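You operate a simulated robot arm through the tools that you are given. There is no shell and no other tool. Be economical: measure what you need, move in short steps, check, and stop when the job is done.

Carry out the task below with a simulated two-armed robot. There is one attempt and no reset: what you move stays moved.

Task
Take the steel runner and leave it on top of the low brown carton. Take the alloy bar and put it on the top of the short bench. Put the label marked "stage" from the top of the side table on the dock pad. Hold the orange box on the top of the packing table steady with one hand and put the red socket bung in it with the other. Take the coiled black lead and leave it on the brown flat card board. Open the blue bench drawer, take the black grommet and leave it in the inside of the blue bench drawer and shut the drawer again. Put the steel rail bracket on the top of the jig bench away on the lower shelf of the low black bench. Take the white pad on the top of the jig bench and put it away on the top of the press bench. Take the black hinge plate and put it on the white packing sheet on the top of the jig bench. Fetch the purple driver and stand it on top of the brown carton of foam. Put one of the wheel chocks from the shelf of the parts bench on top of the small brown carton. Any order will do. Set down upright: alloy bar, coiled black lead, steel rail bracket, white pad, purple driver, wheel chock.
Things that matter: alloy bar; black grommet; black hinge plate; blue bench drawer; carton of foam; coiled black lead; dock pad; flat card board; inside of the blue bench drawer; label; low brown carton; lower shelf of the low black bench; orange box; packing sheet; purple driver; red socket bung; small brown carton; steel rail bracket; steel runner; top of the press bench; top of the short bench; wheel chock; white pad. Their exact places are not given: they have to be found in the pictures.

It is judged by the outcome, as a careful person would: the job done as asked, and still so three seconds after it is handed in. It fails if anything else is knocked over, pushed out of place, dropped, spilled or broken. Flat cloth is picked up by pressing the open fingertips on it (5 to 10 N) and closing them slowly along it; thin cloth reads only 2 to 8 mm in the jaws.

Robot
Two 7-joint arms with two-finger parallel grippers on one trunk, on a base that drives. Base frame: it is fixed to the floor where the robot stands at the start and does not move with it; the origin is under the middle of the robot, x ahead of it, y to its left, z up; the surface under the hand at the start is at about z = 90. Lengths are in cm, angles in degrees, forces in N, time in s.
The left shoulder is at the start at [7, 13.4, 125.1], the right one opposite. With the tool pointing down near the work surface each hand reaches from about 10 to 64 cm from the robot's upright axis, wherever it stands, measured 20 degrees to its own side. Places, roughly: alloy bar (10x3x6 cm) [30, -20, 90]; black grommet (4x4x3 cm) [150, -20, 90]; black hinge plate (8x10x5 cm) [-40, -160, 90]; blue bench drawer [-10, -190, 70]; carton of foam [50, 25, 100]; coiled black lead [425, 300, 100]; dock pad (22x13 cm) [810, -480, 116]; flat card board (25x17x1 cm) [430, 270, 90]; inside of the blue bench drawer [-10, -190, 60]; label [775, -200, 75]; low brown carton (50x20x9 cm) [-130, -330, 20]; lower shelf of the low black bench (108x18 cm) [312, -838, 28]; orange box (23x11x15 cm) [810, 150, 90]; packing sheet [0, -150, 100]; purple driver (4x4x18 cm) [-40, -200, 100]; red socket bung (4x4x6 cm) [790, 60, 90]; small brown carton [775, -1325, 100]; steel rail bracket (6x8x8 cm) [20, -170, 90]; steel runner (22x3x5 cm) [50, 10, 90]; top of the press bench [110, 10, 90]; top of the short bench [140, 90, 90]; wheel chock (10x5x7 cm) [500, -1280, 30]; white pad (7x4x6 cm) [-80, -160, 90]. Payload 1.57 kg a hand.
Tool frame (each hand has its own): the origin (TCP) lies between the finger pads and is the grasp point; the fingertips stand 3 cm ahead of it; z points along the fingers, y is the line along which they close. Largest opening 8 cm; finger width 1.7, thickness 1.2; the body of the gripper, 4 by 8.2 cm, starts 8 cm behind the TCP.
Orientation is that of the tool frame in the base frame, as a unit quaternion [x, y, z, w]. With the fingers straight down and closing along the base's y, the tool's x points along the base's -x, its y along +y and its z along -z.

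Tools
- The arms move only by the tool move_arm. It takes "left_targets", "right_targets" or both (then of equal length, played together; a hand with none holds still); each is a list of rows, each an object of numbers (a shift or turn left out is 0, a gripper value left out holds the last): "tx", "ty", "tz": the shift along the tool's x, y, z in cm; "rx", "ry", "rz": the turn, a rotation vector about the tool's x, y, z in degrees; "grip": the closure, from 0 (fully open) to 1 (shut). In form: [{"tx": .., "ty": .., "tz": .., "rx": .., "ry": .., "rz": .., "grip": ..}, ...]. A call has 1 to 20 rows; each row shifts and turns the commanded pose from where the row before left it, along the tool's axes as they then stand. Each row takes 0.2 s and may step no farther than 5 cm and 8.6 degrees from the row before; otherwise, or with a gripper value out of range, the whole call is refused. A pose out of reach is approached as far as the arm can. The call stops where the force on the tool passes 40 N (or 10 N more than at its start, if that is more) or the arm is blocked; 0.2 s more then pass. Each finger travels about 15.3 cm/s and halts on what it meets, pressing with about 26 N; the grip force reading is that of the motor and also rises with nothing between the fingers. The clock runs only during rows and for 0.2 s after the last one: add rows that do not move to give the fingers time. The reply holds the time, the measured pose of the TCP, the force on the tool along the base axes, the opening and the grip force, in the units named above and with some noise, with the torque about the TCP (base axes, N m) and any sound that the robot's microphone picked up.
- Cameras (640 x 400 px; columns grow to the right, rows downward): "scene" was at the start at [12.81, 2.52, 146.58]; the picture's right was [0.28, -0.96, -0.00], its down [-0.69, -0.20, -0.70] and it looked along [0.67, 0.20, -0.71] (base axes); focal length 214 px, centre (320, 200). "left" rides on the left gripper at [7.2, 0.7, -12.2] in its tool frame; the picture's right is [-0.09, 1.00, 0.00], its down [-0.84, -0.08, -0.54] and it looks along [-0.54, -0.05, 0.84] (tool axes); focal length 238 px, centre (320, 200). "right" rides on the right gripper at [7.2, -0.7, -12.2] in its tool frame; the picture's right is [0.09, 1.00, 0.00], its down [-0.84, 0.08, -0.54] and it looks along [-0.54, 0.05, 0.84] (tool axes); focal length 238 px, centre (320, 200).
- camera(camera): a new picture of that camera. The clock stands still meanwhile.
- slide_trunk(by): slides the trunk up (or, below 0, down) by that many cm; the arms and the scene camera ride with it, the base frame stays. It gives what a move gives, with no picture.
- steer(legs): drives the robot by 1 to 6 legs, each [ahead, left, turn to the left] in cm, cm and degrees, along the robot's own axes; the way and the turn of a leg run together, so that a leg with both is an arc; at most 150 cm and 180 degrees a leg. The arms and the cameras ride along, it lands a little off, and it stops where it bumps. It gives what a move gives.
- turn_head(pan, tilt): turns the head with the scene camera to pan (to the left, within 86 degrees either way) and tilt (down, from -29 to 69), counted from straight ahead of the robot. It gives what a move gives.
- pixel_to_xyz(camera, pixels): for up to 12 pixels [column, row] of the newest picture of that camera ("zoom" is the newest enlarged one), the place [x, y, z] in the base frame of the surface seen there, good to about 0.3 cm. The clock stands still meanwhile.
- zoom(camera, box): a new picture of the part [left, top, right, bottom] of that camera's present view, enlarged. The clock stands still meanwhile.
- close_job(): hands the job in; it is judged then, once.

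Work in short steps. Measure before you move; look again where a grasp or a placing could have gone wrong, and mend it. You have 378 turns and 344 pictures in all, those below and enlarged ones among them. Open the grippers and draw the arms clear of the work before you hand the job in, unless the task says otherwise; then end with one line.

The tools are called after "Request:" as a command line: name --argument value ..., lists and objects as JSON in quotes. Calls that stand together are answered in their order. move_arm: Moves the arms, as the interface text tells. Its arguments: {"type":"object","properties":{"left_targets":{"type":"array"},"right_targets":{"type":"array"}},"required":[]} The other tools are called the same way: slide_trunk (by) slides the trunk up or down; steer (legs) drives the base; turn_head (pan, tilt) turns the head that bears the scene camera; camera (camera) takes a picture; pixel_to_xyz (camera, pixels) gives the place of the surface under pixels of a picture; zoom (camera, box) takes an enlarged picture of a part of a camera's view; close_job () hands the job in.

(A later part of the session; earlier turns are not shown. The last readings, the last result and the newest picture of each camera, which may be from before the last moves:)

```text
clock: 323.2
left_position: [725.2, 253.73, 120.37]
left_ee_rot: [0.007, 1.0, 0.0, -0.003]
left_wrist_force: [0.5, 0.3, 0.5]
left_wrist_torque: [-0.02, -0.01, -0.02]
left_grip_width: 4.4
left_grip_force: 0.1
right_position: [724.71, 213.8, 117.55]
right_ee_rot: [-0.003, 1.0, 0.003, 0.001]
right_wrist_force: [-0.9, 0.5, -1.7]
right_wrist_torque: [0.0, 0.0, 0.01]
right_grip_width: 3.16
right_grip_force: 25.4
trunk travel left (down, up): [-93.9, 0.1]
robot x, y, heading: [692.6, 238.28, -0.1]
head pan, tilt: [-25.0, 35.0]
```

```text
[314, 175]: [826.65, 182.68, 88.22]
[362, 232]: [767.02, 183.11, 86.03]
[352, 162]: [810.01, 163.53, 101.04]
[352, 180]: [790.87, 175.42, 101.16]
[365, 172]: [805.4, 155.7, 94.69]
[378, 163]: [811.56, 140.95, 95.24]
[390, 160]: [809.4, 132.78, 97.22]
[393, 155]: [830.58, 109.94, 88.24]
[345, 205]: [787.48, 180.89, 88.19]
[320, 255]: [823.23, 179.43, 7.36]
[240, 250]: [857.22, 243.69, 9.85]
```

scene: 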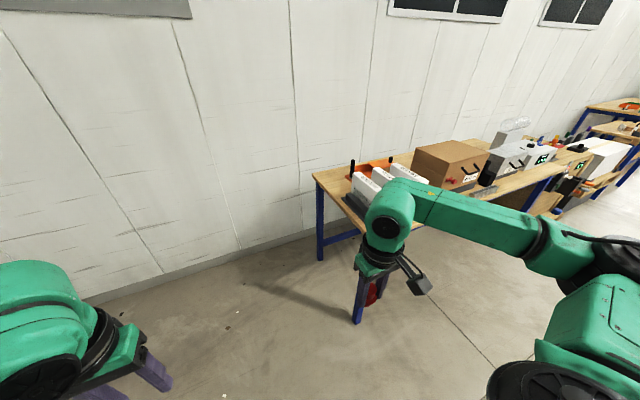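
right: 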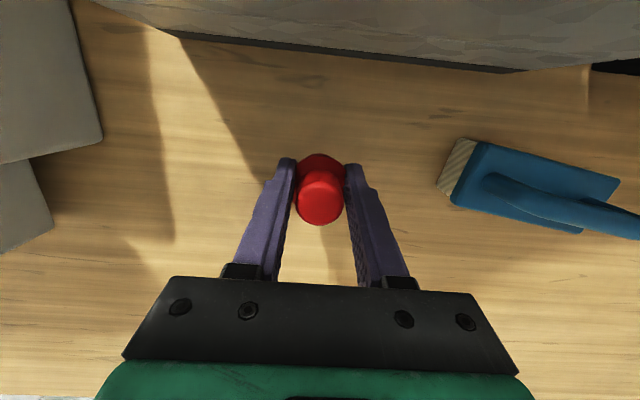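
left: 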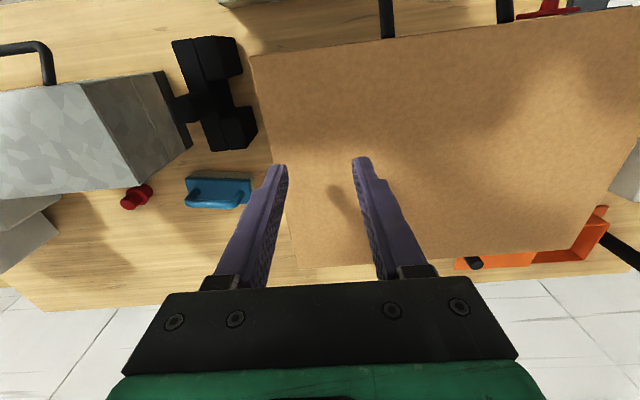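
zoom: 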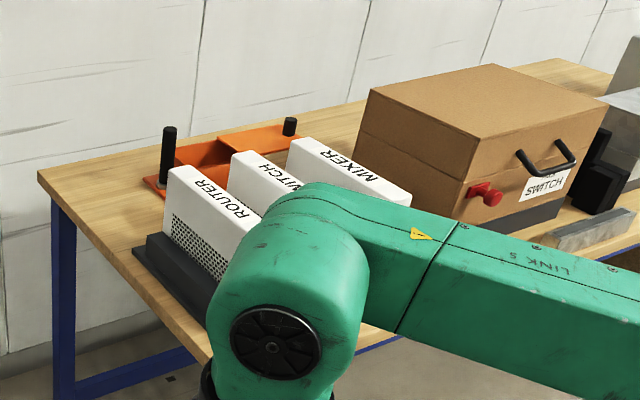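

The orange box has a tall black post at its near (north) end at (810,163), which I'll hold with the left hand. I turn to face south and approach the north end along the wall.

Request:
steer --legs '[[0, 12, 0], [0, 0, -90], [0, 60, 0]]'

Request:
move_arm --left_targets '[{"tx": -4.5}, {"tx": -4.5}, {"tx": -4.5}, {"grip": 0}]' --right_targets '[{"tx": -3}, {"tx": -3}, {}, {}]'

Request:
turn_head --pan 10 --tilt 35

Request:
camera --camera "scene"

```text
clock: 331.4
left_position: [768.1, 216.31, 120.41]
left_ee_rot: [0.719, 0.695, 0.002, -0.002]
left_wrist_force: [0.0, -0.7, 0.2]
left_wrist_torque: [-0.02, -0.04, 0.01]
left_grip_width: 4.38
left_grip_force: 0.1
right_position: [728.39, 217.66, 117.36]
right_ee_rot: [0.713, 0.701, 0.002, 0.004]
right_wrist_force: [-0.3, 0.4, -0.9]
right_wrist_torque: [0.02, -0.03, -0.04]
right_grip_width: 3.19
right_grip_force: 26.1
trunk travel left (down, up): [-93.9, 0.1]
robot x, y, heading: [753.88, 249.01, -91.2]
head pan, tilt: [-25.0, 35.0]
```

```text
clock: 332.4
left_position: [767.93, 202.97, 120.41]
left_ee_rot: [0.719, 0.695, 0.001, -0.002]
left_wrist_force: [0.4, -0.5, -1.0]
left_wrist_torque: [0.0, 0.0, 0.0]
left_grip_width: 8.01
left_grip_force: 0.1
right_position: [728.45, 211.77, 117.47]
right_ee_rot: [0.713, 0.702, 0.0, 0.003]
right_wrist_force: [-0.4, -0.2, 0.1]
right_wrist_torque: [-0.02, -0.02, 0.0]
right_grip_width: 3.19
right_grip_force: 26.1
trunk travel left (down, up): [-93.9, 0.1]
robot x, y, heading: [753.81, 249.06, -91.2]
head pan, tilt: [-25.0, 35.0]
```

```text
clock: 333.4
left_position: [767.84, 202.63, 120.4]
left_ee_rot: [0.719, 0.695, 0.001, -0.002]
left_wrist_force: [-0.1, 0.4, 0.0]
left_wrist_torque: [0.03, 0.0, -0.02]
left_grip_width: 8.0
left_grip_force: 0.1
right_position: [728.3, 211.45, 117.33]
right_ee_rot: [0.713, 0.702, 0.001, 0.003]
right_wrist_force: [-0.7, 0.7, 0.0]
right_wrist_torque: [-0.04, 0.01, -0.01]
right_grip_width: 3.16
right_grip_force: 26.1
trunk travel left (down, up): [-93.9, 0.1]
robot x, y, heading: [753.6, 248.67, -91.3]
head pan, tilt: [10.0, 35.0]
```

```text
269 pictures are left
```

scene: 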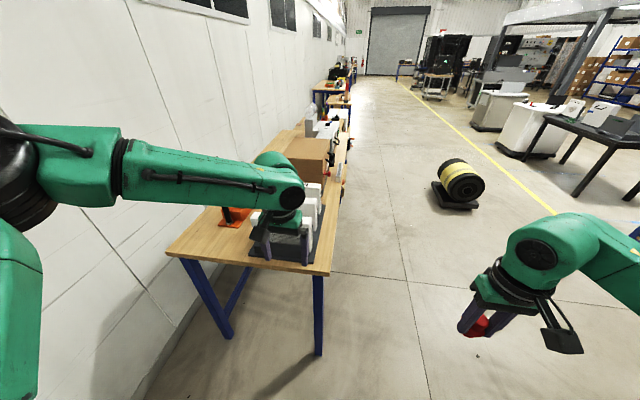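

I sidestep 48 cm toward the wall and look again.

Request:
steer --legs '[[0, 30, 1.3], [0, 18, 0]]'

Request:
turn_head --pan 0 --tilt 48

Request:
camera --camera "scene"

```text
clock: 336.5
left_position: [816.76, 202.74, 120.27]
left_ee_rot: [0.711, 0.703, 0.003, -0.001]
left_wrist_force: [-0.1, -0.2, 0.0]
left_wrist_torque: [-0.03, -0.06, -0.04]
left_grip_width: 8.0
left_grip_force: 0.0
right_position: [777.09, 210.66, 117.49]
right_ee_rot: [0.704, 0.71, 0.003, 0.003]
right_wrist_force: [0.2, 0.4, 0.0]
right_wrist_torque: [0.02, -0.02, -0.03]
right_grip_width: 3.16
right_grip_force: 25.9
trunk travel left (down, up): [-93.9, 0.1]
robot x, y, heading: [801.71, 248.75, -89.9]
head pan, tilt: [10.0, 35.0]
```

```text
clock: 337.3
left_position: [816.9, 202.82, 120.3]
left_ee_rot: [0.712, 0.703, 0.002, -0.002]
left_wrist_force: [0.0, 0.3, 0.0]
left_wrist_torque: [0.01, 0.0, 0.02]
left_grip_width: 8.01
left_grip_force: 0.0
right_position: [777.38, 210.57, 117.43]
right_ee_rot: [0.704, 0.71, 0.001, 0.003]
right_wrist_force: [0.3, -0.3, -0.5]
right_wrist_torque: [0.01, 0.03, -0.01]
right_grip_width: 3.14
right_grip_force: 25.9
trunk travel left (down, up): [-93.9, 0.1]
robot x, y, heading: [801.58, 248.65, -89.9]
head pan, tilt: [0.0, 48.0]
```

```text
268 pictures are left
```

scene: 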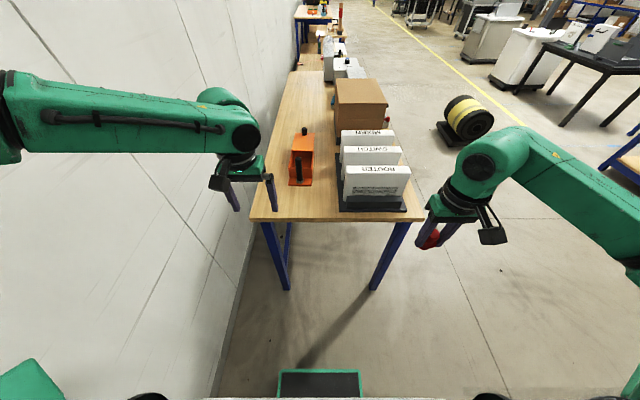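

I measure the post, compartment and my base front.

Request:
zoom --camera "scene" --box '[250, 110, 430, 222]'

Request:
pixel_to_xyz --camera "scene" --pixels '[[298, 157], [299, 180], [305, 130], [293, 150], [312, 150], [302, 165], [310, 183], [292, 183], [320, 370], [345, 168], [343, 208], [304, 142]]'

```text
3.56 times, centred on (340, 166) of scene
```

zoom: 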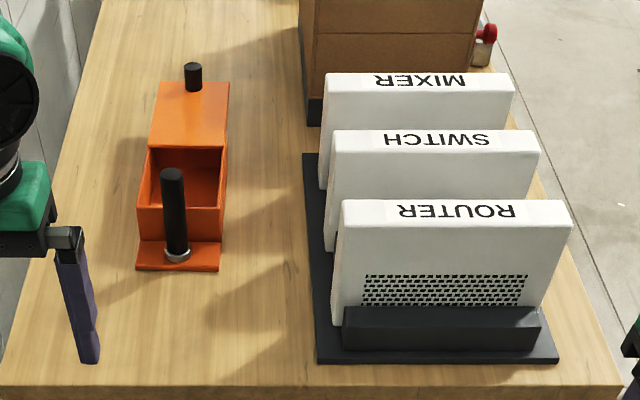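

```text
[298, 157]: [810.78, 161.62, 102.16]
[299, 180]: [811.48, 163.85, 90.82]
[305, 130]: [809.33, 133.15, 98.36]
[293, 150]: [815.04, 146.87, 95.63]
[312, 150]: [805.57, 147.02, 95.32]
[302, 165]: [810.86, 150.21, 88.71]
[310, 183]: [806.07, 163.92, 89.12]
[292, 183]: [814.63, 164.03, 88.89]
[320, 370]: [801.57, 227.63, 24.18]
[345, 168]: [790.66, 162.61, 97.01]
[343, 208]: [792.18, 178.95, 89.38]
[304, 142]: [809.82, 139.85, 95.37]
```

Post at (811,163), top z 102.5; compartment centre about (810.5,153), rim z 95.5. I edge to about (808,209).

Request:
steer --legs '[[0, 6.5, 0], [39, 0, 0]]'

Request:
camera --camera "scene"

Request:
camera --camera "left"

```text
clock: 340.3
left_position: [823.28, 164.39, 120.37]
left_ee_rot: [0.712, 0.702, 0.002, -0.002]
left_wrist_force: [0.3, 0.6, 0.4]
left_wrist_torque: [-0.04, 0.01, -0.04]
left_grip_width: 8.0
left_grip_force: 0.0
right_position: [783.75, 172.36, 117.48]
right_ee_rot: [0.706, 0.708, 0.001, 0.003]
right_wrist_force: [-0.5, 0.5, -0.2]
right_wrist_torque: [0.02, 0.01, -0.01]
right_grip_width: 3.14
right_grip_force: 26.4
trunk travel left (down, up): [-93.9, 0.1]
robot x, y, heading: [808.23, 209.98, -90.0]
head pan, tilt: [0.0, 48.0]
```

```text
266 pictures are left
```

scene: 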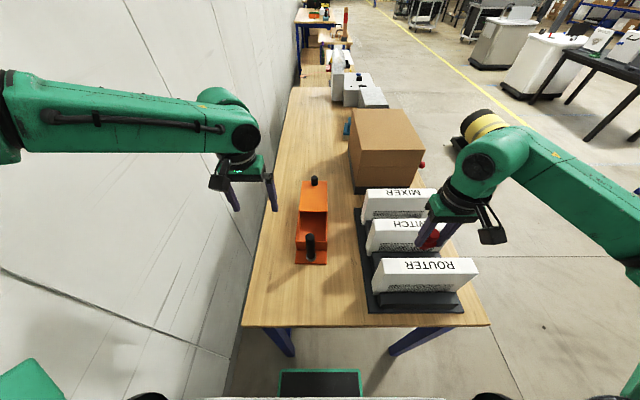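

```text
265 pictures are left
```

left: 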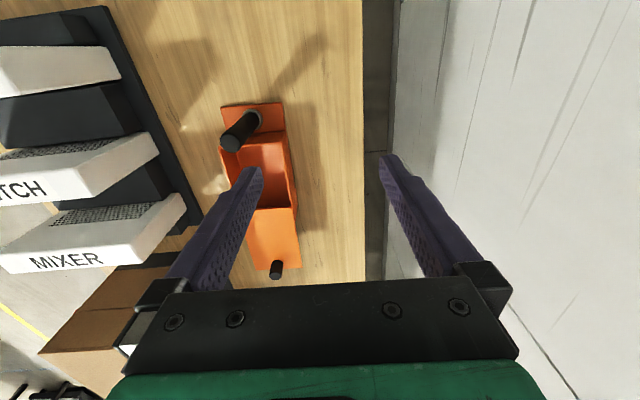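

I bring the left hand over the post, lower the trunk 8 cm, then lower the hand to z 100 with fingers either side of the post.

Request:
move_arm --left_targets '[{"ty": -4.2}, {"ty": -4.2}, {"ty": -3.9, "tx": -1.3}, {}]'

Request:
slide_trunk --by -7

Request:
camera --camera "left"

```text
clock: 341.3
left_position: [814.92, 165.44, 120.57]
left_ee_rot: [0.712, 0.702, 0.0, -0.002]
left_wrist_force: [0.3, -0.1, 0.0]
left_wrist_torque: [-0.04, -0.01, -0.04]
left_grip_width: 8.01
left_grip_force: 0.1
left hand out of reach, approached as far as the arm can: row 2, 3
right_position: [783.97, 172.03, 117.33]
right_ee_rot: [0.706, 0.708, 0.002, 0.003]
right_wrist_force: [-0.9, -0.3, -0.1]
right_wrist_torque: [0.02, 0.0, 0.01]
right_grip_width: 3.17
right_grip_force: 25.6
trunk travel left (down, up): [-93.9, 0.1]
robot x, y, heading: [808.32, 209.92, -90.0]
head pan, tilt: [0.0, 48.0]
```

```text
clock: 342.4
left_position: [815.03, 165.51, 113.65]
left_ee_rot: [0.714, 0.7, 0.001, -0.002]
left_wrist_force: [-0.2, -0.3, 0.7]
left_wrist_torque: [0.01, -0.03, -0.02]
left_grip_width: 8.01
left_grip_force: 0.0
right_position: [783.81, 172.14, 110.55]
right_ee_rot: [0.707, 0.708, 0.002, 0.002]
right_wrist_force: [0.5, -0.8, 0.2]
right_wrist_torque: [0.02, 0.0, -0.02]
right_grip_width: 3.16
right_grip_force: 26.0
trunk travel left (down, up): [-86.9, 7.1]
robot x, y, heading: [807.71, 209.88, -90.3]
head pan, tilt: [0.0, 48.0]
```

```text
264 pictures are left
```

left: 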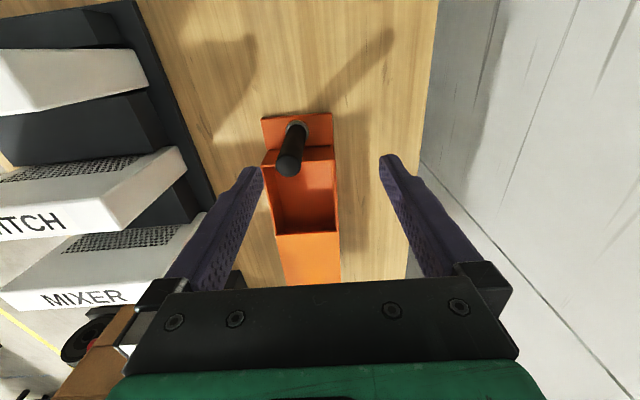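

The left hand stops about 4 cm short of the post. I try turning its wrist inward 25 degrees to allow reaching further across.

Request:
move_arm --left_targets '[{"rz": 8.5}, {"rz": 8.5}, {"rz": 8.5}, {}]'

```text
clock: 343.4
left_position: [814.88, 165.6, 113.63]
left_ee_rot: [0.85, 0.527, 0.0, -0.003]
left_wrist_force: [-0.1, 0.3, 0.5]
left_wrist_torque: [0.02, 0.0, 0.01]
left_grip_width: 8.03
left_grip_force: 0.1
right_position: [783.81, 172.2, 110.4]
right_ee_rot: [0.706, 0.708, 0.001, 0.002]
right_wrist_force: [-1.3, 0.7, 0.3]
right_wrist_torque: [-0.02, 0.01, 0.01]
right_grip_width: 3.17
right_grip_force: 25.6
trunk travel left (down, up): [-86.9, 7.1]
robot x, y, heading: [808.08, 210.18, -90.2]
head pan, tilt: [0.0, 48.0]
```

Request:
move_arm --left_targets '[{"tx": -2, "ty": -1.2}, {"tx": -2, "ty": -1.2}, {}]'

```text
clock: 344.2
left_position: [814.96, 165.5, 113.6]
left_ee_rot: [0.851, 0.526, 0.0, -0.002]
left_wrist_force: [-0.2, 0.6, 0.4]
left_wrist_torque: [-0.01, 0.01, -0.02]
left_grip_width: 8.02
left_grip_force: 0.0
left hand out of reach, approached as far as the arm can: row 1, 2
right_position: [783.79, 172.22, 110.5]
right_ee_rot: [0.706, 0.708, 0.001, 0.002]
right_wrist_force: [-0.4, -0.3, -1.3]
right_wrist_torque: [0.03, 0.01, -0.01]
right_grip_width: 3.17
right_grip_force: 26.1
trunk travel left (down, up): [-86.9, 7.1]
robot x, y, heading: [808.16, 209.94, -90.2]
head pan, tilt: [0.0, 48.0]
```

The limit seems to be on the wrist position; so I turn the left hand to close fore-and-aft and tilt the fingers inward 25 degrees.

Request:
move_arm --left_targets '[{"rz": 8}, {"rz": 8}, {"rz": 8}, {"rz": 8}, {"rz": 8}, {"rz": 8}, {"rz": 8}, {"rz": 8}, {"ry": -8.3}, {"ry": -8.3}, {"ry": -8.3}, {}]'

Request:
camera --camera "left"

```text
clock: 346.8
left_position: [814.95, 165.43, 113.66]
left_ee_rot: [0.976, -0.002, -0.217, -0.003]
left_wrist_force: [0.1, -0.6, 0.4]
left_wrist_torque: [0.0, 0.0, -0.01]
left_grip_width: 8.0
left_grip_force: 0.0
right_position: [783.87, 172.05, 110.38]
right_ee_rot: [0.706, 0.708, 0.002, 0.003]
right_wrist_force: [0.1, 0.2, -0.6]
right_wrist_torque: [0.0, -0.02, -0.04]
right_grip_width: 3.16
right_grip_force: 26.5
trunk travel left (down, up): [-86.9, 7.1]
robot x, y, heading: [808.39, 209.88, -90.3]
head pan, tilt: [0.0, 48.0]
```

```text
263 pictures are left
```

left: 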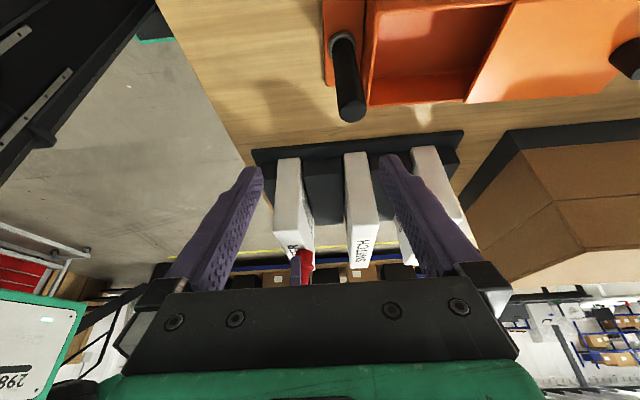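

I move the left TCP over the post (base shift -3.8, -2.6), then down 13.7.

Request:
move_arm --left_targets '[{"tx": -3.4, "ty": 2.6, "tz": 1.6}, {}]'

Request:
camera --camera "left"

```text
clock: 347.4
left_position: [811.12, 162.91, 113.46]
left_ee_rot: [0.976, -0.004, -0.216, -0.003]
left_wrist_force: [-0.2, -0.4, 0.4]
left_wrist_torque: [0.03, 0.01, 0.03]
left_grip_width: 7.98
left_grip_force: 0.0
right_position: [783.77, 172.12, 110.4]
right_ee_rot: [0.706, 0.708, 0.001, 0.002]
right_wrist_force: [-0.1, -0.2, -0.2]
right_wrist_torque: [0.02, -0.01, -0.02]
right_grip_width: 3.17
right_grip_force: 26.2
trunk travel left (down, up): [-86.9, 7.1]
robot x, y, heading: [808.02, 209.95, -90.0]
head pan, tilt: [0.0, 48.0]
```

```text
262 pictures are left
```

left: 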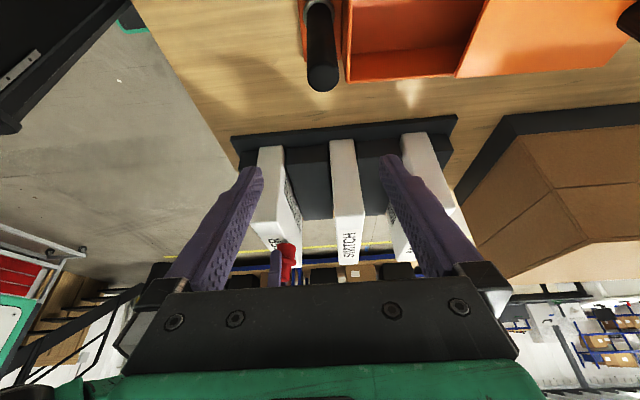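

The tilt works; the post is in line (322,60). I descend 13.5.

Request:
move_arm --left_targets '[{"tx": 1.9, "tz": 4.1}, {"tx": 1.9, "tz": 4.1}, {"tx": 1.9, "tz": 4.1}, {}]'

Request:
camera --camera "left"

Request:
zoom --camera "scene" --box '[220, 130, 440, 270]'

```text
clock: 348.4
left_position: [813.0, 164.75, 101.43]
left_ee_rot: [0.976, -0.003, -0.216, -0.003]
left_wrist_force: [0.6, -0.5, -1.1]
left_wrist_torque: [0.01, -0.02, -0.04]
left_grip_width: 7.99
left_grip_force: 0.0
left hand out of reach, approached as far as the arm can: row 2, 3
right_position: [783.85, 172.13, 110.38]
right_ee_rot: [0.707, 0.708, 0.001, 0.003]
right_wrist_force: [-0.2, 0.1, -1.3]
right_wrist_torque: [0.02, -0.03, -0.03]
right_grip_width: 3.16
right_grip_force: 26.4
trunk travel left (down, up): [-86.9, 7.1]
robot x, y, heading: [808.31, 210.2, -90.0]
head pan, tilt: [0.0, 48.0]
```

```text
261 pictures are left
```

left: 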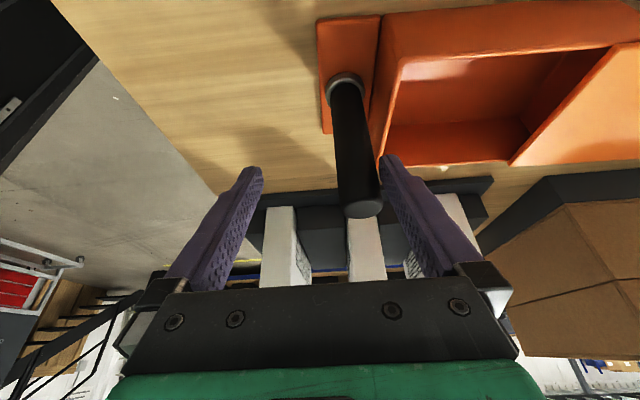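

```text
2.86 times, centred on (330, 200) of scene
```

zoom: 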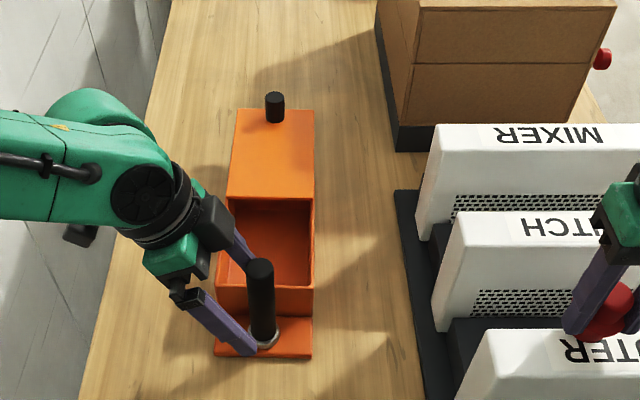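

The fingers straddle the post but are off by about 2 cm each way; I nudge the base ahead 1.8 and right 2.

Request:
steer --legs '[[1.8, -2, 0]]'

Request:
camera --camera "left"

```text
clock: 349.2
left_position: [811.33, 163.26, 101.62]
left_ee_rot: [0.976, -0.003, -0.219, 0.0]
left_wrist_force: [0.2, -0.3, -0.8]
left_wrist_torque: [-0.04, 0.06, 0.03]
left_grip_width: 7.97
left_grip_force: 0.1
right_position: [782.27, 170.78, 110.74]
right_ee_rot: [0.706, 0.708, -0.001, 0.002]
right_wrist_force: [0.2, 0.6, 0.3]
right_wrist_torque: [-0.04, 0.07, 0.03]
right_grip_width: 3.16
right_grip_force: 26.2
trunk travel left (down, up): [-86.9, 7.1]
robot x, y, heading: [805.95, 208.13, -90.4]
head pan, tilt: [0.0, 48.0]
```

```text
259 pictures are left
```

left: 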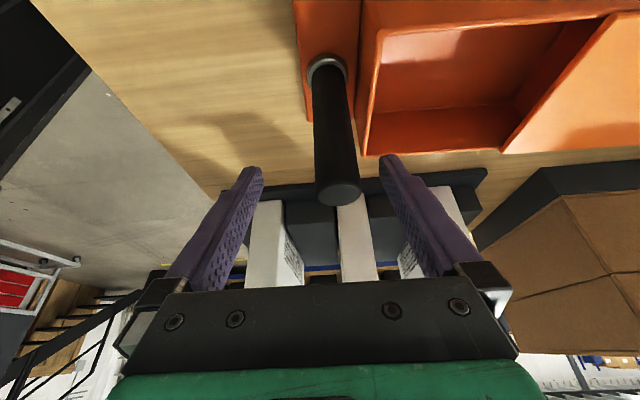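

The post is centred. Now I raise the right hand and turn it so it closes fore-and-aft with its camera outward.

Request:
move_arm --right_targets '[{"tz": -4.5}, {"rz": -8.5, "tz": -3}, {"rz": -8.5}, {"rz": -8.5}, {"rz": -8.5}, {"rz": -8.5}, {"rz": -8.5}, {"rz": -8.5}, {"rz": -8.5}, {"rz": -8.5}, {"rz": -8.5}, {"rz": -4}]'

Request:
slide_trunk --by -2.3

Request:
move_arm --left_targets '[{"grip": 0.4}, {"grip": 0.6}, {"grip": 1}, {"grip": 1}, {"grip": 1}]'

```text
clock: 351.8
left_position: [810.95, 163.15, 101.58]
left_ee_rot: [0.976, -0.004, -0.217, -0.003]
left_wrist_force: [-0.7, -0.1, 0.9]
left_wrist_torque: [0.0, 0.0, -0.01]
left_grip_width: 7.98
left_grip_force: 0.1
right_position: [793.88, 187.31, 119.57]
right_ee_rot: [0.057, 0.998, -0.002, 0.001]
right_wrist_force: [-0.9, -0.5, -0.7]
right_wrist_torque: [-0.01, 0.0, 0.02]
right_grip_width: 3.13
right_grip_force: 26.0
right hand out of reach, approached as far as the arm can: row 5, 6, 7, 8, 9, 10, 11, 12
trunk travel left (down, up): [-86.9, 7.1]
robot x, y, heading: [806.03, 208.57, -90.2]
head pan, tilt: [0.0, 48.0]
```

```text
clock: 352.5
left_position: [811.08, 162.99, 99.22]
left_ee_rot: [0.976, -0.003, -0.217, -0.002]
left_wrist_force: [-1.0, 0.4, -0.4]
left_wrist_torque: [0.01, 0.0, 0.02]
left_grip_width: 8.01
left_grip_force: 0.1
right_position: [793.86, 187.14, 117.12]
right_ee_rot: [0.059, 0.998, -0.002, 0.002]
right_wrist_force: [-0.8, 0.0, 0.4]
right_wrist_torque: [0.0, 0.01, 0.01]
right_grip_width: 3.16
right_grip_force: 26.5
trunk travel left (down, up): [-84.6, 9.4]
robot x, y, heading: [806.24, 208.2, -90.3]
head pan, tilt: [0.0, 48.0]
```

```text
clock: 353.7
left_position: [811.04, 163.01, 99.24]
left_ee_rot: [0.976, -0.003, -0.217, -0.002]
left_wrist_force: [-0.7, -1.2, 1.3]
left_wrist_torque: [-0.77, -0.11, 0.05]
left_grip_width: 2.76
left_grip_force: 25.7
right_position: [793.98, 187.08, 117.16]
right_ee_rot: [0.058, 0.998, -0.001, 0.001]
right_wrist_force: [-0.7, 0.2, -0.8]
right_wrist_torque: [-0.01, 0.02, 0.03]
right_grip_width: 3.12
right_grip_force: 26.1
trunk travel left (down, up): [-84.6, 9.4]
robot x, y, heading: [805.95, 208.45, -90.0]
head pan, tilt: [0.0, 48.0]
```

Left holds the post. The right hand can't turn that way; I turn it the other way (camera inward), about 180 degrees from here.

Request:
move_arm --right_targets '[{"rz": 8.5}, {"rz": 8.5}, {"rz": 8.5}, {"rz": 8.5}, {"rz": 8.5}, {"rz": 8.5}, {"rz": 8.5}, {"rz": 8.5}, {"rz": 8.5}, {"rz": 8.5}, {"rz": 8.5}, {"rz": 8.5}, {"rz": 8.5}, {"rz": 8.5}, {"rz": 8.5}, {"rz": 8.5}, {"rz": 8.5}, {"rz": 8.5}, {"rz": 8.5}, {"rz": 8.5}]'

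```text
clock: 355.9
left_position: [810.88, 162.99, 99.13]
left_ee_rot: [0.976, -0.003, -0.216, -0.002]
left_wrist_force: [0.5, 0.4, -0.1]
left_wrist_torque: [-0.35, -0.22, 0.12]
left_grip_width: 2.76
left_grip_force: 25.9
right_position: [793.68, 187.16, 117.15]
right_ee_rot: [0.69, 0.723, -0.004, -0.003]
right_wrist_force: [-16.6, -8.8, -3.2]
right_wrist_torque: [0.99, -2.54, 1.55]
right_grip_width: 3.13
right_grip_force: 25.7
trunk travel left (down, up): [-84.6, 9.4]
robot x, y, heading: [806.21, 207.99, -90.2]
head pan, tilt: [0.0, 48.0]
stopped in row 10 (right hand): the force on the tool passed its limit at 109 N (the readings are from after the stop); the commanded pose is now the measured one
```

The right hand touched something while turning; I look.

Request:
camera --camera "scene"

Request:
camera --camera "right"

```text
258 pictures are left
```

scene: 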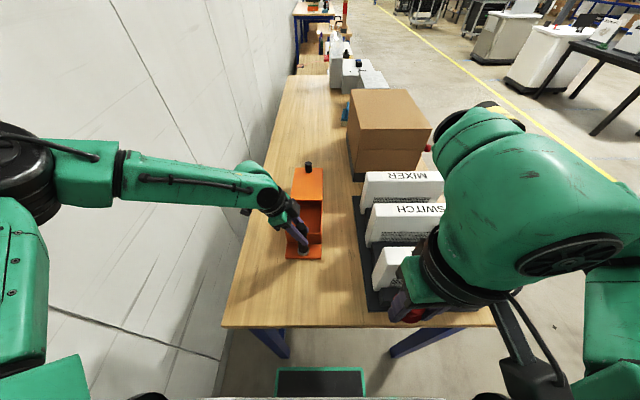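

```text
257 pictures are left
```

right: 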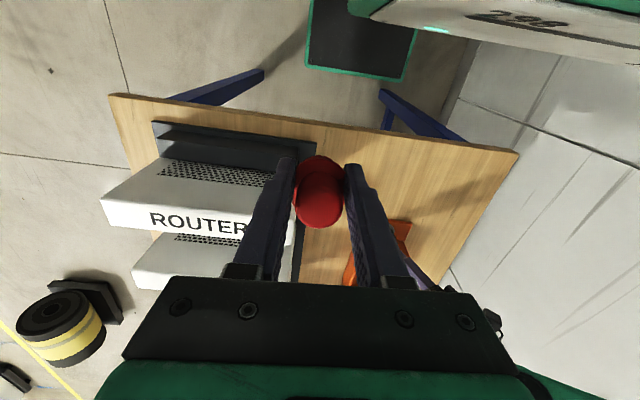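

The hand's camera touched my own body. I move the right hand forward, then turn it the rest of the way there.

Request:
move_arm --right_targets '[{"tx": -4}, {"tx": -4.5}, {"tx": -4.5}, {"tx": -4.5}, {"tx": -3}]'

Request:
move_arm --right_targets '[{"rz": 8.5}, {"rz": 8.5}, {"rz": 8.5}, {"rz": 8.5}, {"rz": 8.5}, {"rz": 8.5}, {"rz": 8.5}, {"rz": 8.5}, {"rz": 8.5}, {"rz": 8.5}]'

Request:
camera --camera "scene"

```text
clock: 357.1
left_position: [811.08, 163.0, 99.32]
left_ee_rot: [0.976, -0.004, -0.216, -0.002]
left_wrist_force: [0.6, 1.7, 1.5]
left_wrist_torque: [-0.68, -0.2, 0.09]
left_grip_width: 2.76
left_grip_force: 25.9
right_position: [794.67, 166.7, 117.21]
right_ee_rot: [0.692, 0.722, -0.004, -0.002]
right_wrist_force: [0.4, 1.1, -0.6]
right_wrist_torque: [-0.01, 0.01, -0.02]
right_grip_width: 3.12
right_grip_force: 25.9
trunk travel left (down, up): [-84.6, 9.4]
robot x, y, heading: [806.55, 208.33, -90.3]
head pan, tilt: [0.0, 48.0]
```

```text
clock: 359.3
left_position: [811.13, 163.07, 99.29]
left_ee_rot: [0.976, -0.003, -0.215, -0.002]
left_wrist_force: [-0.3, -0.9, 2.3]
left_wrist_torque: [-0.8, -0.13, 0.1]
left_grip_width: 2.77
left_grip_force: 25.8
right_position: [794.52, 166.73, 117.22]
right_ee_rot: [0.998, 0.064, -0.004, 0.001]
right_wrist_force: [0.6, 1.0, 0.0]
right_wrist_torque: [0.0, -0.02, -0.02]
right_grip_width: 3.13
right_grip_force: 26.1
trunk travel left (down, up): [-84.6, 9.4]
robot x, y, heading: [806.25, 208.36, -89.9]
head pan, tilt: [0.0, 48.0]
```

```text
256 pictures are left
```

scene: 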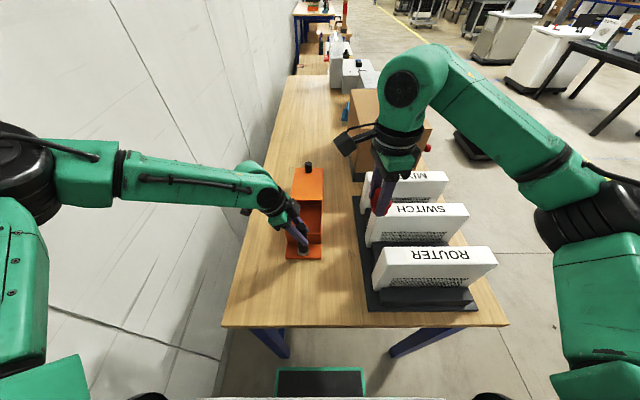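

Turned. Now tilt the right hand's fingers inward 40 degrees, and go forward to y about 153.

Request:
move_arm --right_targets '[{"ty": 4.5}, {"ty": 4.5}, {"ty": 4.5}, {"ry": 8}, {"ry": 8}, {"ry": 8}, {"ry": 8}, {"ry": 8}, {}]'

Request:
camera --camera "scene"

Request:
camera --camera "right"

```text
clock: 361.3
left_position: [810.98, 163.08, 99.34]
left_ee_rot: [0.976, -0.005, -0.216, -0.003]
left_wrist_force: [0.4, 0.7, 2.8]
left_wrist_torque: [-0.77, -0.29, 0.1]
left_grip_width: 2.78
left_grip_force: 25.4
right_position: [796.42, 153.4, 117.22]
right_ee_rot: [0.939, 0.061, 0.338, -0.022]
right_wrist_force: [0.4, -0.2, -0.2]
right_wrist_torque: [0.0, 0.02, 0.03]
right_grip_width: 3.13
right_grip_force: 26.1
trunk travel left (down, up): [-84.6, 9.4]
robot x, y, heading: [806.3, 208.33, -90.3]
head pan, tilt: [0.0, 48.0]
```

```text
255 pictures are left
```

scene: 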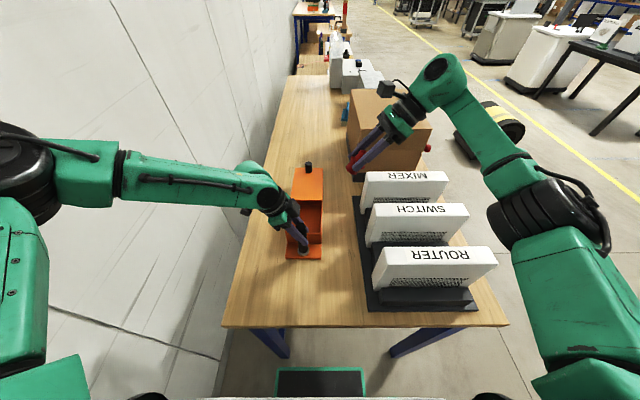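

```text
254 pictures are left
```

right: 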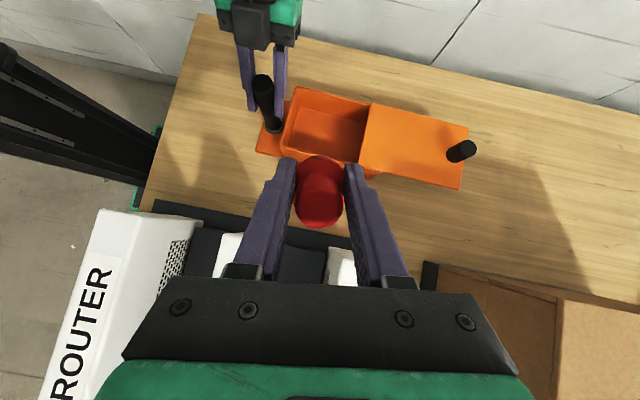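

Clear view of the compartment ahead (340,125). I move 13 cm toward it at height.

Request:
move_arm --right_targets '[{"tx": 3.26, "ty": 0.88, "tz": 2.73}, {"tx": 3.26, "ty": 0.88, "tz": 2.73}, {"tx": 3.26, "ty": 0.88, "tz": 2.73}, {}]'

Request:
camera --camera "right"

```text
clock: 362.3
left_position: [811.03, 163.08, 99.38]
left_ee_rot: [0.976, -0.002, -0.216, -0.002]
left_wrist_force: [1.4, 0.6, 2.4]
left_wrist_torque: [-0.71, 0.15, 0.27]
left_grip_width: 2.76
left_grip_force: 26.4
right_position: [809.41, 152.32, 117.1]
right_ee_rot: [0.939, 0.061, 0.337, -0.021]
right_wrist_force: [-0.1, -0.8, -0.4]
right_wrist_torque: [0.0, -0.01, 0.01]
right_grip_width: 3.1
right_grip_force: 25.9
trunk travel left (down, up): [-84.6, 9.4]
robot x, y, heading: [806.16, 208.49, -89.9]
head pan, tilt: [0.0, 48.0]
```

```text
253 pictures are left
```

right: 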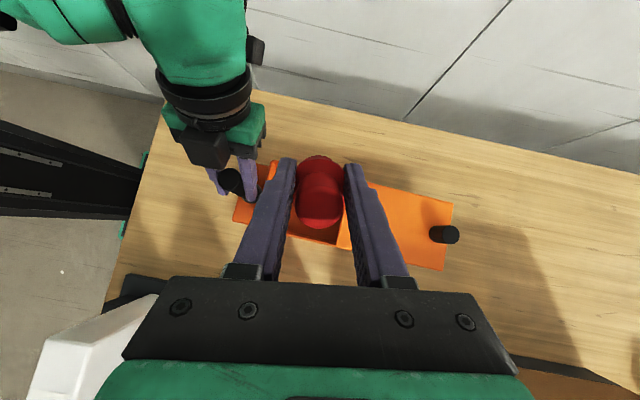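

Right over the compartment. I descend straight down in five steps.

Request:
move_arm --right_targets '[{"tx": -2.99, "tz": 3.31}, {"tx": -2.99, "tz": 3.31}, {"tx": -2.99, "tz": 3.31}, {"tx": -2.6, "tz": 2.9}, {}]'

Request:
camera --camera "right"

Request:
zoom --camera "scene" --box '[220, 130, 440, 270]'

```text
clock: 363.5
left_position: [810.95, 163.06, 99.25]
left_ee_rot: [0.976, -0.003, -0.216, -0.002]
left_wrist_force: [0.6, 1.2, 2.9]
left_wrist_torque: [-0.72, -0.2, 0.14]
left_grip_width: 2.78
left_grip_force: 25.9
right_position: [808.59, 152.25, 99.77]
right_ee_rot: [0.939, 0.062, 0.337, -0.022]
right_wrist_force: [-0.3, 0.0, -0.8]
right_wrist_torque: [0.04, 0.01, -0.01]
right_grip_width: 3.13
right_grip_force: 26.3
trunk travel left (down, up): [-84.6, 9.4]
robot x, y, heading: [806.38, 208.51, -90.3]
head pan, tilt: [0.0, 48.0]
```

```text
252 pictures are left
```

right: 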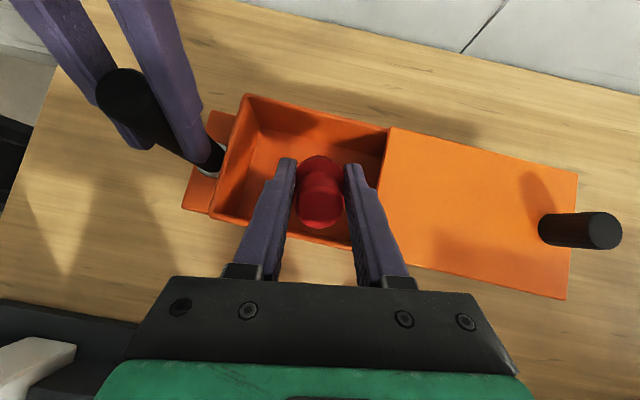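

```text
2.86 times, centred on (330, 200) of scene
```

zoom: 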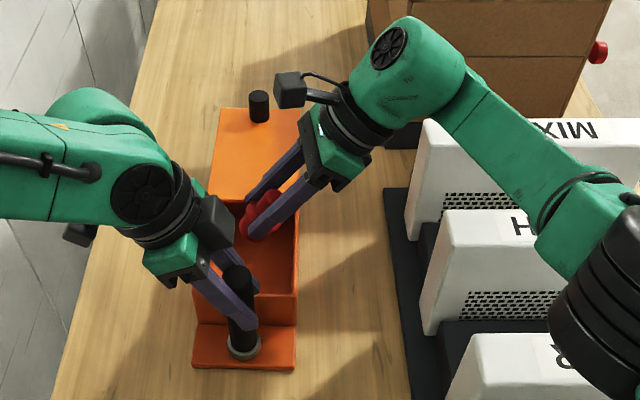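

Good alignment. I lower 4 more cm, shifting 1 cm to the middle, then check.

Request:
move_arm --right_targets '[{"tx": -1.3, "tz": 1.53, "ty": -0.5}, {"tx": -1.3, "tz": 1.53, "ty": -0.5}, {}]'

Request:
camera --camera "right"

```text
clock: 364.3
left_position: [811.02, 163.08, 99.21]
left_ee_rot: [0.976, -0.003, -0.217, -0.002]
left_wrist_force: [0.6, 0.4, 2.9]
left_wrist_torque: [-0.73, -0.19, 0.17]
left_grip_width: 2.75
left_grip_force: 25.6
right_position: [808.38, 153.21, 95.78]
right_ee_rot: [0.939, 0.061, 0.337, -0.021]
right_wrist_force: [0.7, 0.1, -0.6]
right_wrist_torque: [0.02, 0.01, 0.01]
right_grip_width: 3.11
right_grip_force: 25.9
trunk travel left (down, up): [-84.6, 9.4]
robot x, y, heading: [806.23, 208.4, -90.3]
head pan, tilt: [0.0, 48.0]
```

```text
250 pictures are left
```

right: 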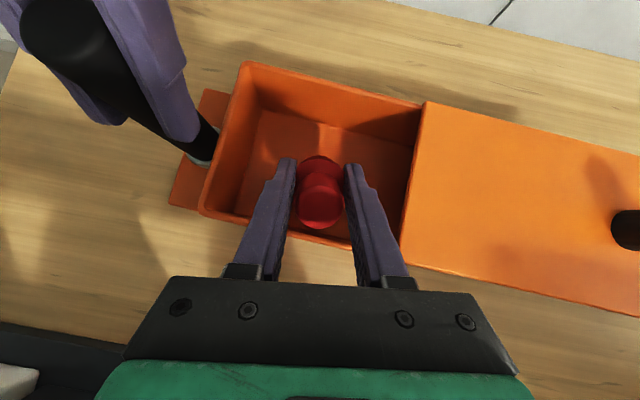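

The bung is inside the rim. I push in 1.6 cm along the tool and release gently, opening only a little.

Request:
move_arm --right_targets '[{"tz": 1.6}, {}, {"grip": 0.55}, {"grip": 0.45}, {"grip": 0.4}, {}]'

Request:
camera --camera "right"

```text
clock: 365.7
left_position: [811.15, 163.07, 99.21]
left_ee_rot: [0.976, -0.003, -0.217, -0.003]
left_wrist_force: [1.0, 0.3, 3.1]
left_wrist_torque: [-0.75, -0.17, 0.14]
left_grip_width: 2.77
left_grip_force: 26.1
right_position: [809.32, 153.38, 94.65]
right_ee_rot: [0.939, 0.061, 0.337, -0.022]
right_wrist_force: [-0.2, -0.8, -1.1]
right_wrist_torque: [0.03, -0.01, 0.01]
right_grip_width: 4.79
right_grip_force: 0.0
trunk travel left (down, up): [-84.6, 9.4]
robot x, y, heading: [806.24, 208.05, -90.2]
head pan, tilt: [0.0, 48.0]
```

```text
249 pictures are left
```

right: 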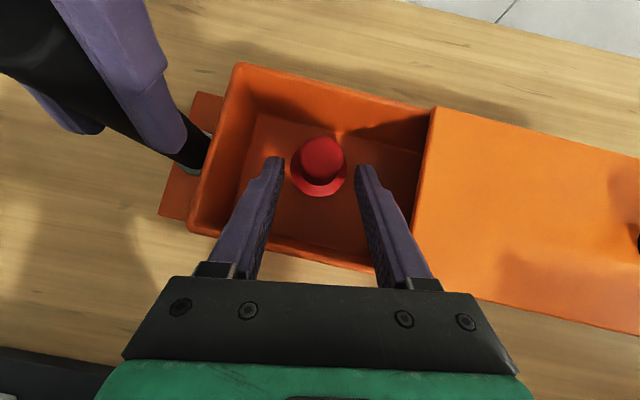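

The bung stands in the box. I lift the right hand out, then release the post and lift the left hand.

Request:
move_arm --right_targets '[{"tx": 2.6, "tz": -3}, {"tx": 2.6, "tz": -3}, {"tx": 2.6, "tz": -3}, {"tx": 2.6, "tz": -3}, {"tx": 2.6, "tz": -3}, {"tx": 2.6, "tz": -3}]'

Request:
move_arm --left_targets '[{"grip": 0.6}, {"grip": 0.4}, {"grip": 0.3}, {"tx": -1.8, "tz": -4}, {"tx": -1.8, "tz": -4}, {"tx": -1.8, "tz": -4}, {"tx": -1.8, "tz": -4}]' --right_targets '[{"tx": -3, "tz": -2.5}, {"tx": -3, "tz": -2.5}, {"tx": -3, "tz": -2.5}, {"ry": -8}, {"ry": -8}, {"ry": -8}, {"ry": -8}]'

Request:
camera --camera "scene"

```text
clock: 367.1
left_position: [811.01, 163.12, 99.29]
left_ee_rot: [0.976, -0.004, -0.217, -0.002]
left_wrist_force: [0.6, 0.6, 2.4]
left_wrist_torque: [-0.79, -0.17, 0.07]
left_grip_width: 2.75
left_grip_force: 26.2
right_position: [809.98, 153.51, 118.49]
right_ee_rot: [0.939, 0.062, 0.337, -0.022]
right_wrist_force: [-0.6, -0.3, 0.3]
right_wrist_torque: [0.01, -0.01, 0.0]
right_grip_width: 4.81
right_grip_force: 0.1
trunk travel left (down, up): [-84.6, 9.4]
robot x, y, heading: [805.93, 208.0, -90.2]
head pan, tilt: [0.0, 48.0]
```

```text
clock: 368.7
left_position: [811.25, 163.11, 116.94]
left_ee_rot: [0.976, -0.003, -0.217, -0.002]
left_wrist_force: [0.0, 0.9, -0.2]
left_wrist_torque: [0.0, 0.0, -0.04]
left_grip_width: 5.6
left_grip_force: 0.0
right_position: [798.35, 151.93, 118.63]
right_ee_rot: [0.996, 0.066, 0.064, -0.004]
right_wrist_force: [-0.4, -0.2, 0.9]
right_wrist_torque: [0.0, 0.02, 0.0]
right_grip_width: 4.81
right_grip_force: 0.1
trunk travel left (down, up): [-84.6, 9.4]
robot x, y, heading: [806.34, 208.23, -90.2]
head pan, tilt: [0.0, 48.0]
```

```text
248 pictures are left
```

scene: 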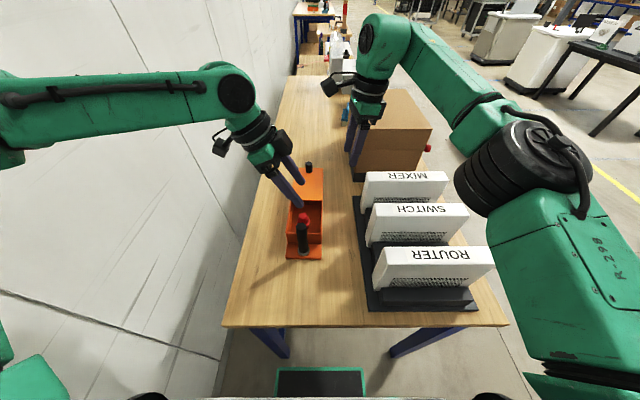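

Box done. I straighten both hands here, then back off.

Request:
move_arm --right_targets '[{"ry": -7.3}, {"rz": -8.3}, {"rz": -8.3}, {"rz": -8.3}, {"rz": -8.3}, {"rz": -8.3}, {"rz": -8.3}, {"rz": -8.3}, {"rz": -8.3}, {"rz": -8.3}, {"rz": -8.3}, {"tx": 4.5}, {"tx": 4.5}, {"tx": 4.5}]' --left_targets '[{"ry": 8.3}, {"ry": 8.3}, {"ry": 8.3, "tx": 3}, {"rz": -8.5, "tx": 3}, {"rz": -8.5}, {"rz": -8.5}, {"rz": -8.5}, {"rz": -8.5}, {"rz": -8.5}, {"rz": -8.5}, {"rz": -8.5}, {"rz": -8.5}, {"rz": -8.5}, {"rz": -4.3}]'

Request:
steer --legs '[[-45, 0, 0], [0, -110, 0]]'

Request:
turn_head --pan 20 --tilt 35

Request:
camera --camera "scene"

```text
clock: 371.7
left_position: [817.2, 162.91, 116.41]
left_ee_rot: [0.713, 0.701, -0.001, -0.001]
left_wrist_force: [-0.3, 0.3, 0.1]
left_wrist_torque: [-0.04, 0.0, 0.0]
left_grip_width: 5.58
left_grip_force: 0.1
right_position: [798.19, 165.46, 118.48]
right_ee_rot: [0.704, 0.71, 0.001, 0.001]
right_wrist_force: [0.3, 0.3, -0.8]
right_wrist_torque: [-0.02, 0.02, 0.01]
right_grip_width: 4.77
right_grip_force: 0.0
trunk travel left (down, up): [-84.6, 9.4]
robot x, y, heading: [806.3, 208.28, -90.1]
head pan, tilt: [0.0, 48.0]
```

```text
clock: 379.6
left_position: [707.27, 208.18, 116.32]
left_ee_rot: [0.714, 0.7, 0.0, -0.003]
left_wrist_force: [-0.9, -0.4, -0.6]
left_wrist_torque: [-0.01, 0.0, 0.02]
left_grip_width: 5.58
left_grip_force: 0.1
right_position: [688.29, 210.63, 118.63]
right_ee_rot: [0.704, 0.71, 0.001, 0.001]
right_wrist_force: [0.0, 0.5, -0.2]
right_wrist_torque: [0.02, 0.0, 0.02]
right_grip_width: 4.81
right_grip_force: 0.1
trunk travel left (down, up): [-84.6, 9.4]
robot x, y, heading: [696.37, 253.67, -90.2]
head pan, tilt: [0.0, 48.0]
```

```text
clock: 380.4
left_position: [707.25, 208.3, 116.26]
left_ee_rot: [0.715, 0.699, 0.0, -0.002]
left_wrist_force: [0.3, -0.1, 1.3]
left_wrist_torque: [0.02, 0.03, 0.02]
left_grip_width: 5.62
left_grip_force: 0.0
right_position: [688.25, 210.57, 118.54]
right_ee_rot: [0.705, 0.71, 0.002, 0.002]
right_wrist_force: [0.4, -0.6, 0.9]
right_wrist_torque: [0.01, 0.01, 0.02]
right_grip_width: 4.8
right_grip_force: 0.0
trunk travel left (down, up): [-84.6, 9.4]
robot x, y, heading: [695.83, 253.65, -90.1]
head pan, tilt: [20.0, 35.0]
```

```text
247 pictures are left
```

scene: 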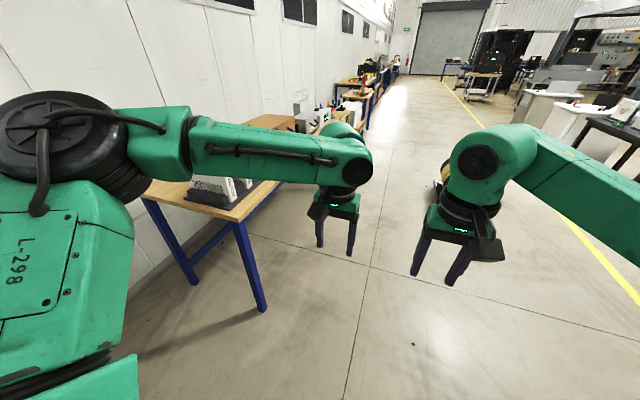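

Next I pick up the runner (761.5,103) again. I drive south alongside the table front.

Request:
steer --legs '[[103, 0, 0], [0, 32, 0]]'

Request:
turn_head --pan 35 --tilt 50

Request:
camera --camera "scene"

```text
clock: 387.5
left_position: [738.42, 105.97, 116.35]
left_ee_rot: [0.715, 0.699, 0.001, -0.001]
left_wrist_force: [-0.7, 0.6, 0.0]
left_wrist_torque: [0.03, 0.03, -0.01]
left_grip_width: 5.61
left_grip_force: 0.1
right_position: [719.41, 108.5, 118.49]
right_ee_rot: [0.705, 0.709, 0.002, 0.002]
right_wrist_force: [-0.7, 0.5, 0.5]
right_wrist_torque: [-0.02, -0.05, -0.02]
right_grip_width: 4.79
right_grip_force: 0.0
trunk travel left (down, up): [-84.6, 9.4]
robot x, y, heading: [727.49, 151.49, -90.5]
head pan, tilt: [20.0, 35.0]
```

```text
clock: 388.2
left_position: [738.77, 106.11, 116.35]
left_ee_rot: [0.716, 0.699, 0.0, -0.002]
left_wrist_force: [-0.4, 1.0, 0.3]
left_wrist_torque: [0.02, 0.03, 0.0]
left_grip_width: 5.62
left_grip_force: 0.2
right_position: [719.81, 108.54, 118.47]
right_ee_rot: [0.705, 0.709, 0.002, 0.002]
right_wrist_force: [0.3, -0.2, 0.7]
right_wrist_torque: [0.01, 0.02, 0.02]
right_grip_width: 4.81
right_grip_force: 0.0
trunk travel left (down, up): [-84.6, 9.4]
robot x, y, heading: [727.56, 151.18, -90.3]
head pan, tilt: [35.0, 50.0]
```

```text
246 pictures are left
```

scene: 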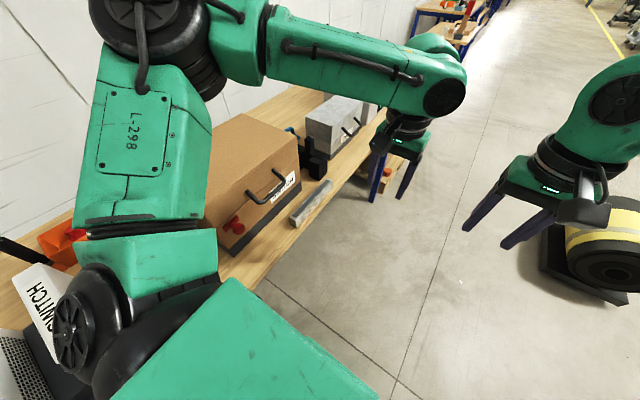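

I measure the runner at (312,203).

Request:
pixel_to_xyz --camera "scene" --pixels '[[330, 183], [312, 202], [295, 218], [325, 195], [300, 225], [318, 150], [310, 165]]'

```text
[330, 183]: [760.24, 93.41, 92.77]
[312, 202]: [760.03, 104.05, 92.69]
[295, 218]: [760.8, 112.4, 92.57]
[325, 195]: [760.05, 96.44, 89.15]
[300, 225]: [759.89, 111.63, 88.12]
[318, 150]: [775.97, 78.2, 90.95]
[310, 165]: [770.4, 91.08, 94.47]
```

I bring the left hand over the runner and lower.

Request:
move_arm --left_targets '[{"ty": 4.6, "tx": -0.5}, {"ty": 4.6, "tx": -0.5}, {"ty": 4.6, "tx": -0.5}, {"ty": 4.6, "tx": -0.5}, {"ty": 4.2, "tx": -0.5, "grip": 0.35}, {"tz": 4.8}, {"tz": 4.8}, {}]'

Request:
camera --camera "left"

```text
clock: 390.0
left_position: [761.36, 103.05, 106.67]
left_ee_rot: [0.715, 0.699, -0.001, -0.002]
left_wrist_force: [-0.3, 0.5, -0.1]
left_wrist_torque: [0.0, 0.03, 0.0]
left_grip_width: 5.2
left_grip_force: 0.0
right_position: [719.73, 108.59, 118.53]
right_ee_rot: [0.705, 0.709, 0.001, 0.001]
right_wrist_force: [-0.1, 0.1, 0.3]
right_wrist_torque: [0.02, -0.02, 0.05]
right_grip_width: 4.82
right_grip_force: 0.1
trunk travel left (down, up): [-84.6, 9.4]
robot x, y, heading: [728.11, 151.6, -90.4]
head pan, tilt: [35.0, 50.0]
```

```text
245 pictures are left
```

left: 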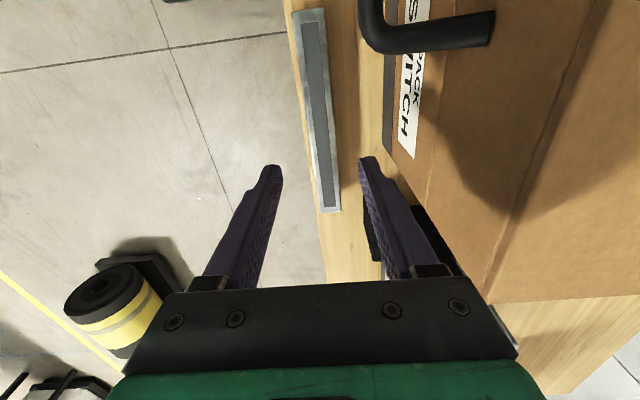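

Aligned. The camera must stay clear of the handle, so I shift 0.4 cm west, descend, and grip.

Request:
move_arm --left_targets '[{"ty": -0.4, "tz": 4.5}, {"tz": 4.5}, {"tz": 3}, {"tz": 2.2}, {}]'

```text
clock: 391.2
left_position: [760.73, 103.09, 92.39]
left_ee_rot: [0.716, 0.698, 0.001, -0.002]
left_wrist_force: [-0.4, 0.3, 0.2]
left_wrist_torque: [0.0, -0.04, -0.02]
left_grip_width: 5.17
left_grip_force: 0.1
right_position: [719.55, 108.51, 118.58]
right_ee_rot: [0.705, 0.709, 0.001, 0.001]
right_wrist_force: [0.1, 0.2, 0.5]
right_wrist_torque: [0.02, -0.02, 0.02]
right_grip_width: 4.8
right_grip_force: 0.1
trunk travel left (down, up): [-84.6, 9.4]
robot x, y, heading: [728.01, 151.23, -90.2]
head pan, tilt: [35.0, 50.0]
```

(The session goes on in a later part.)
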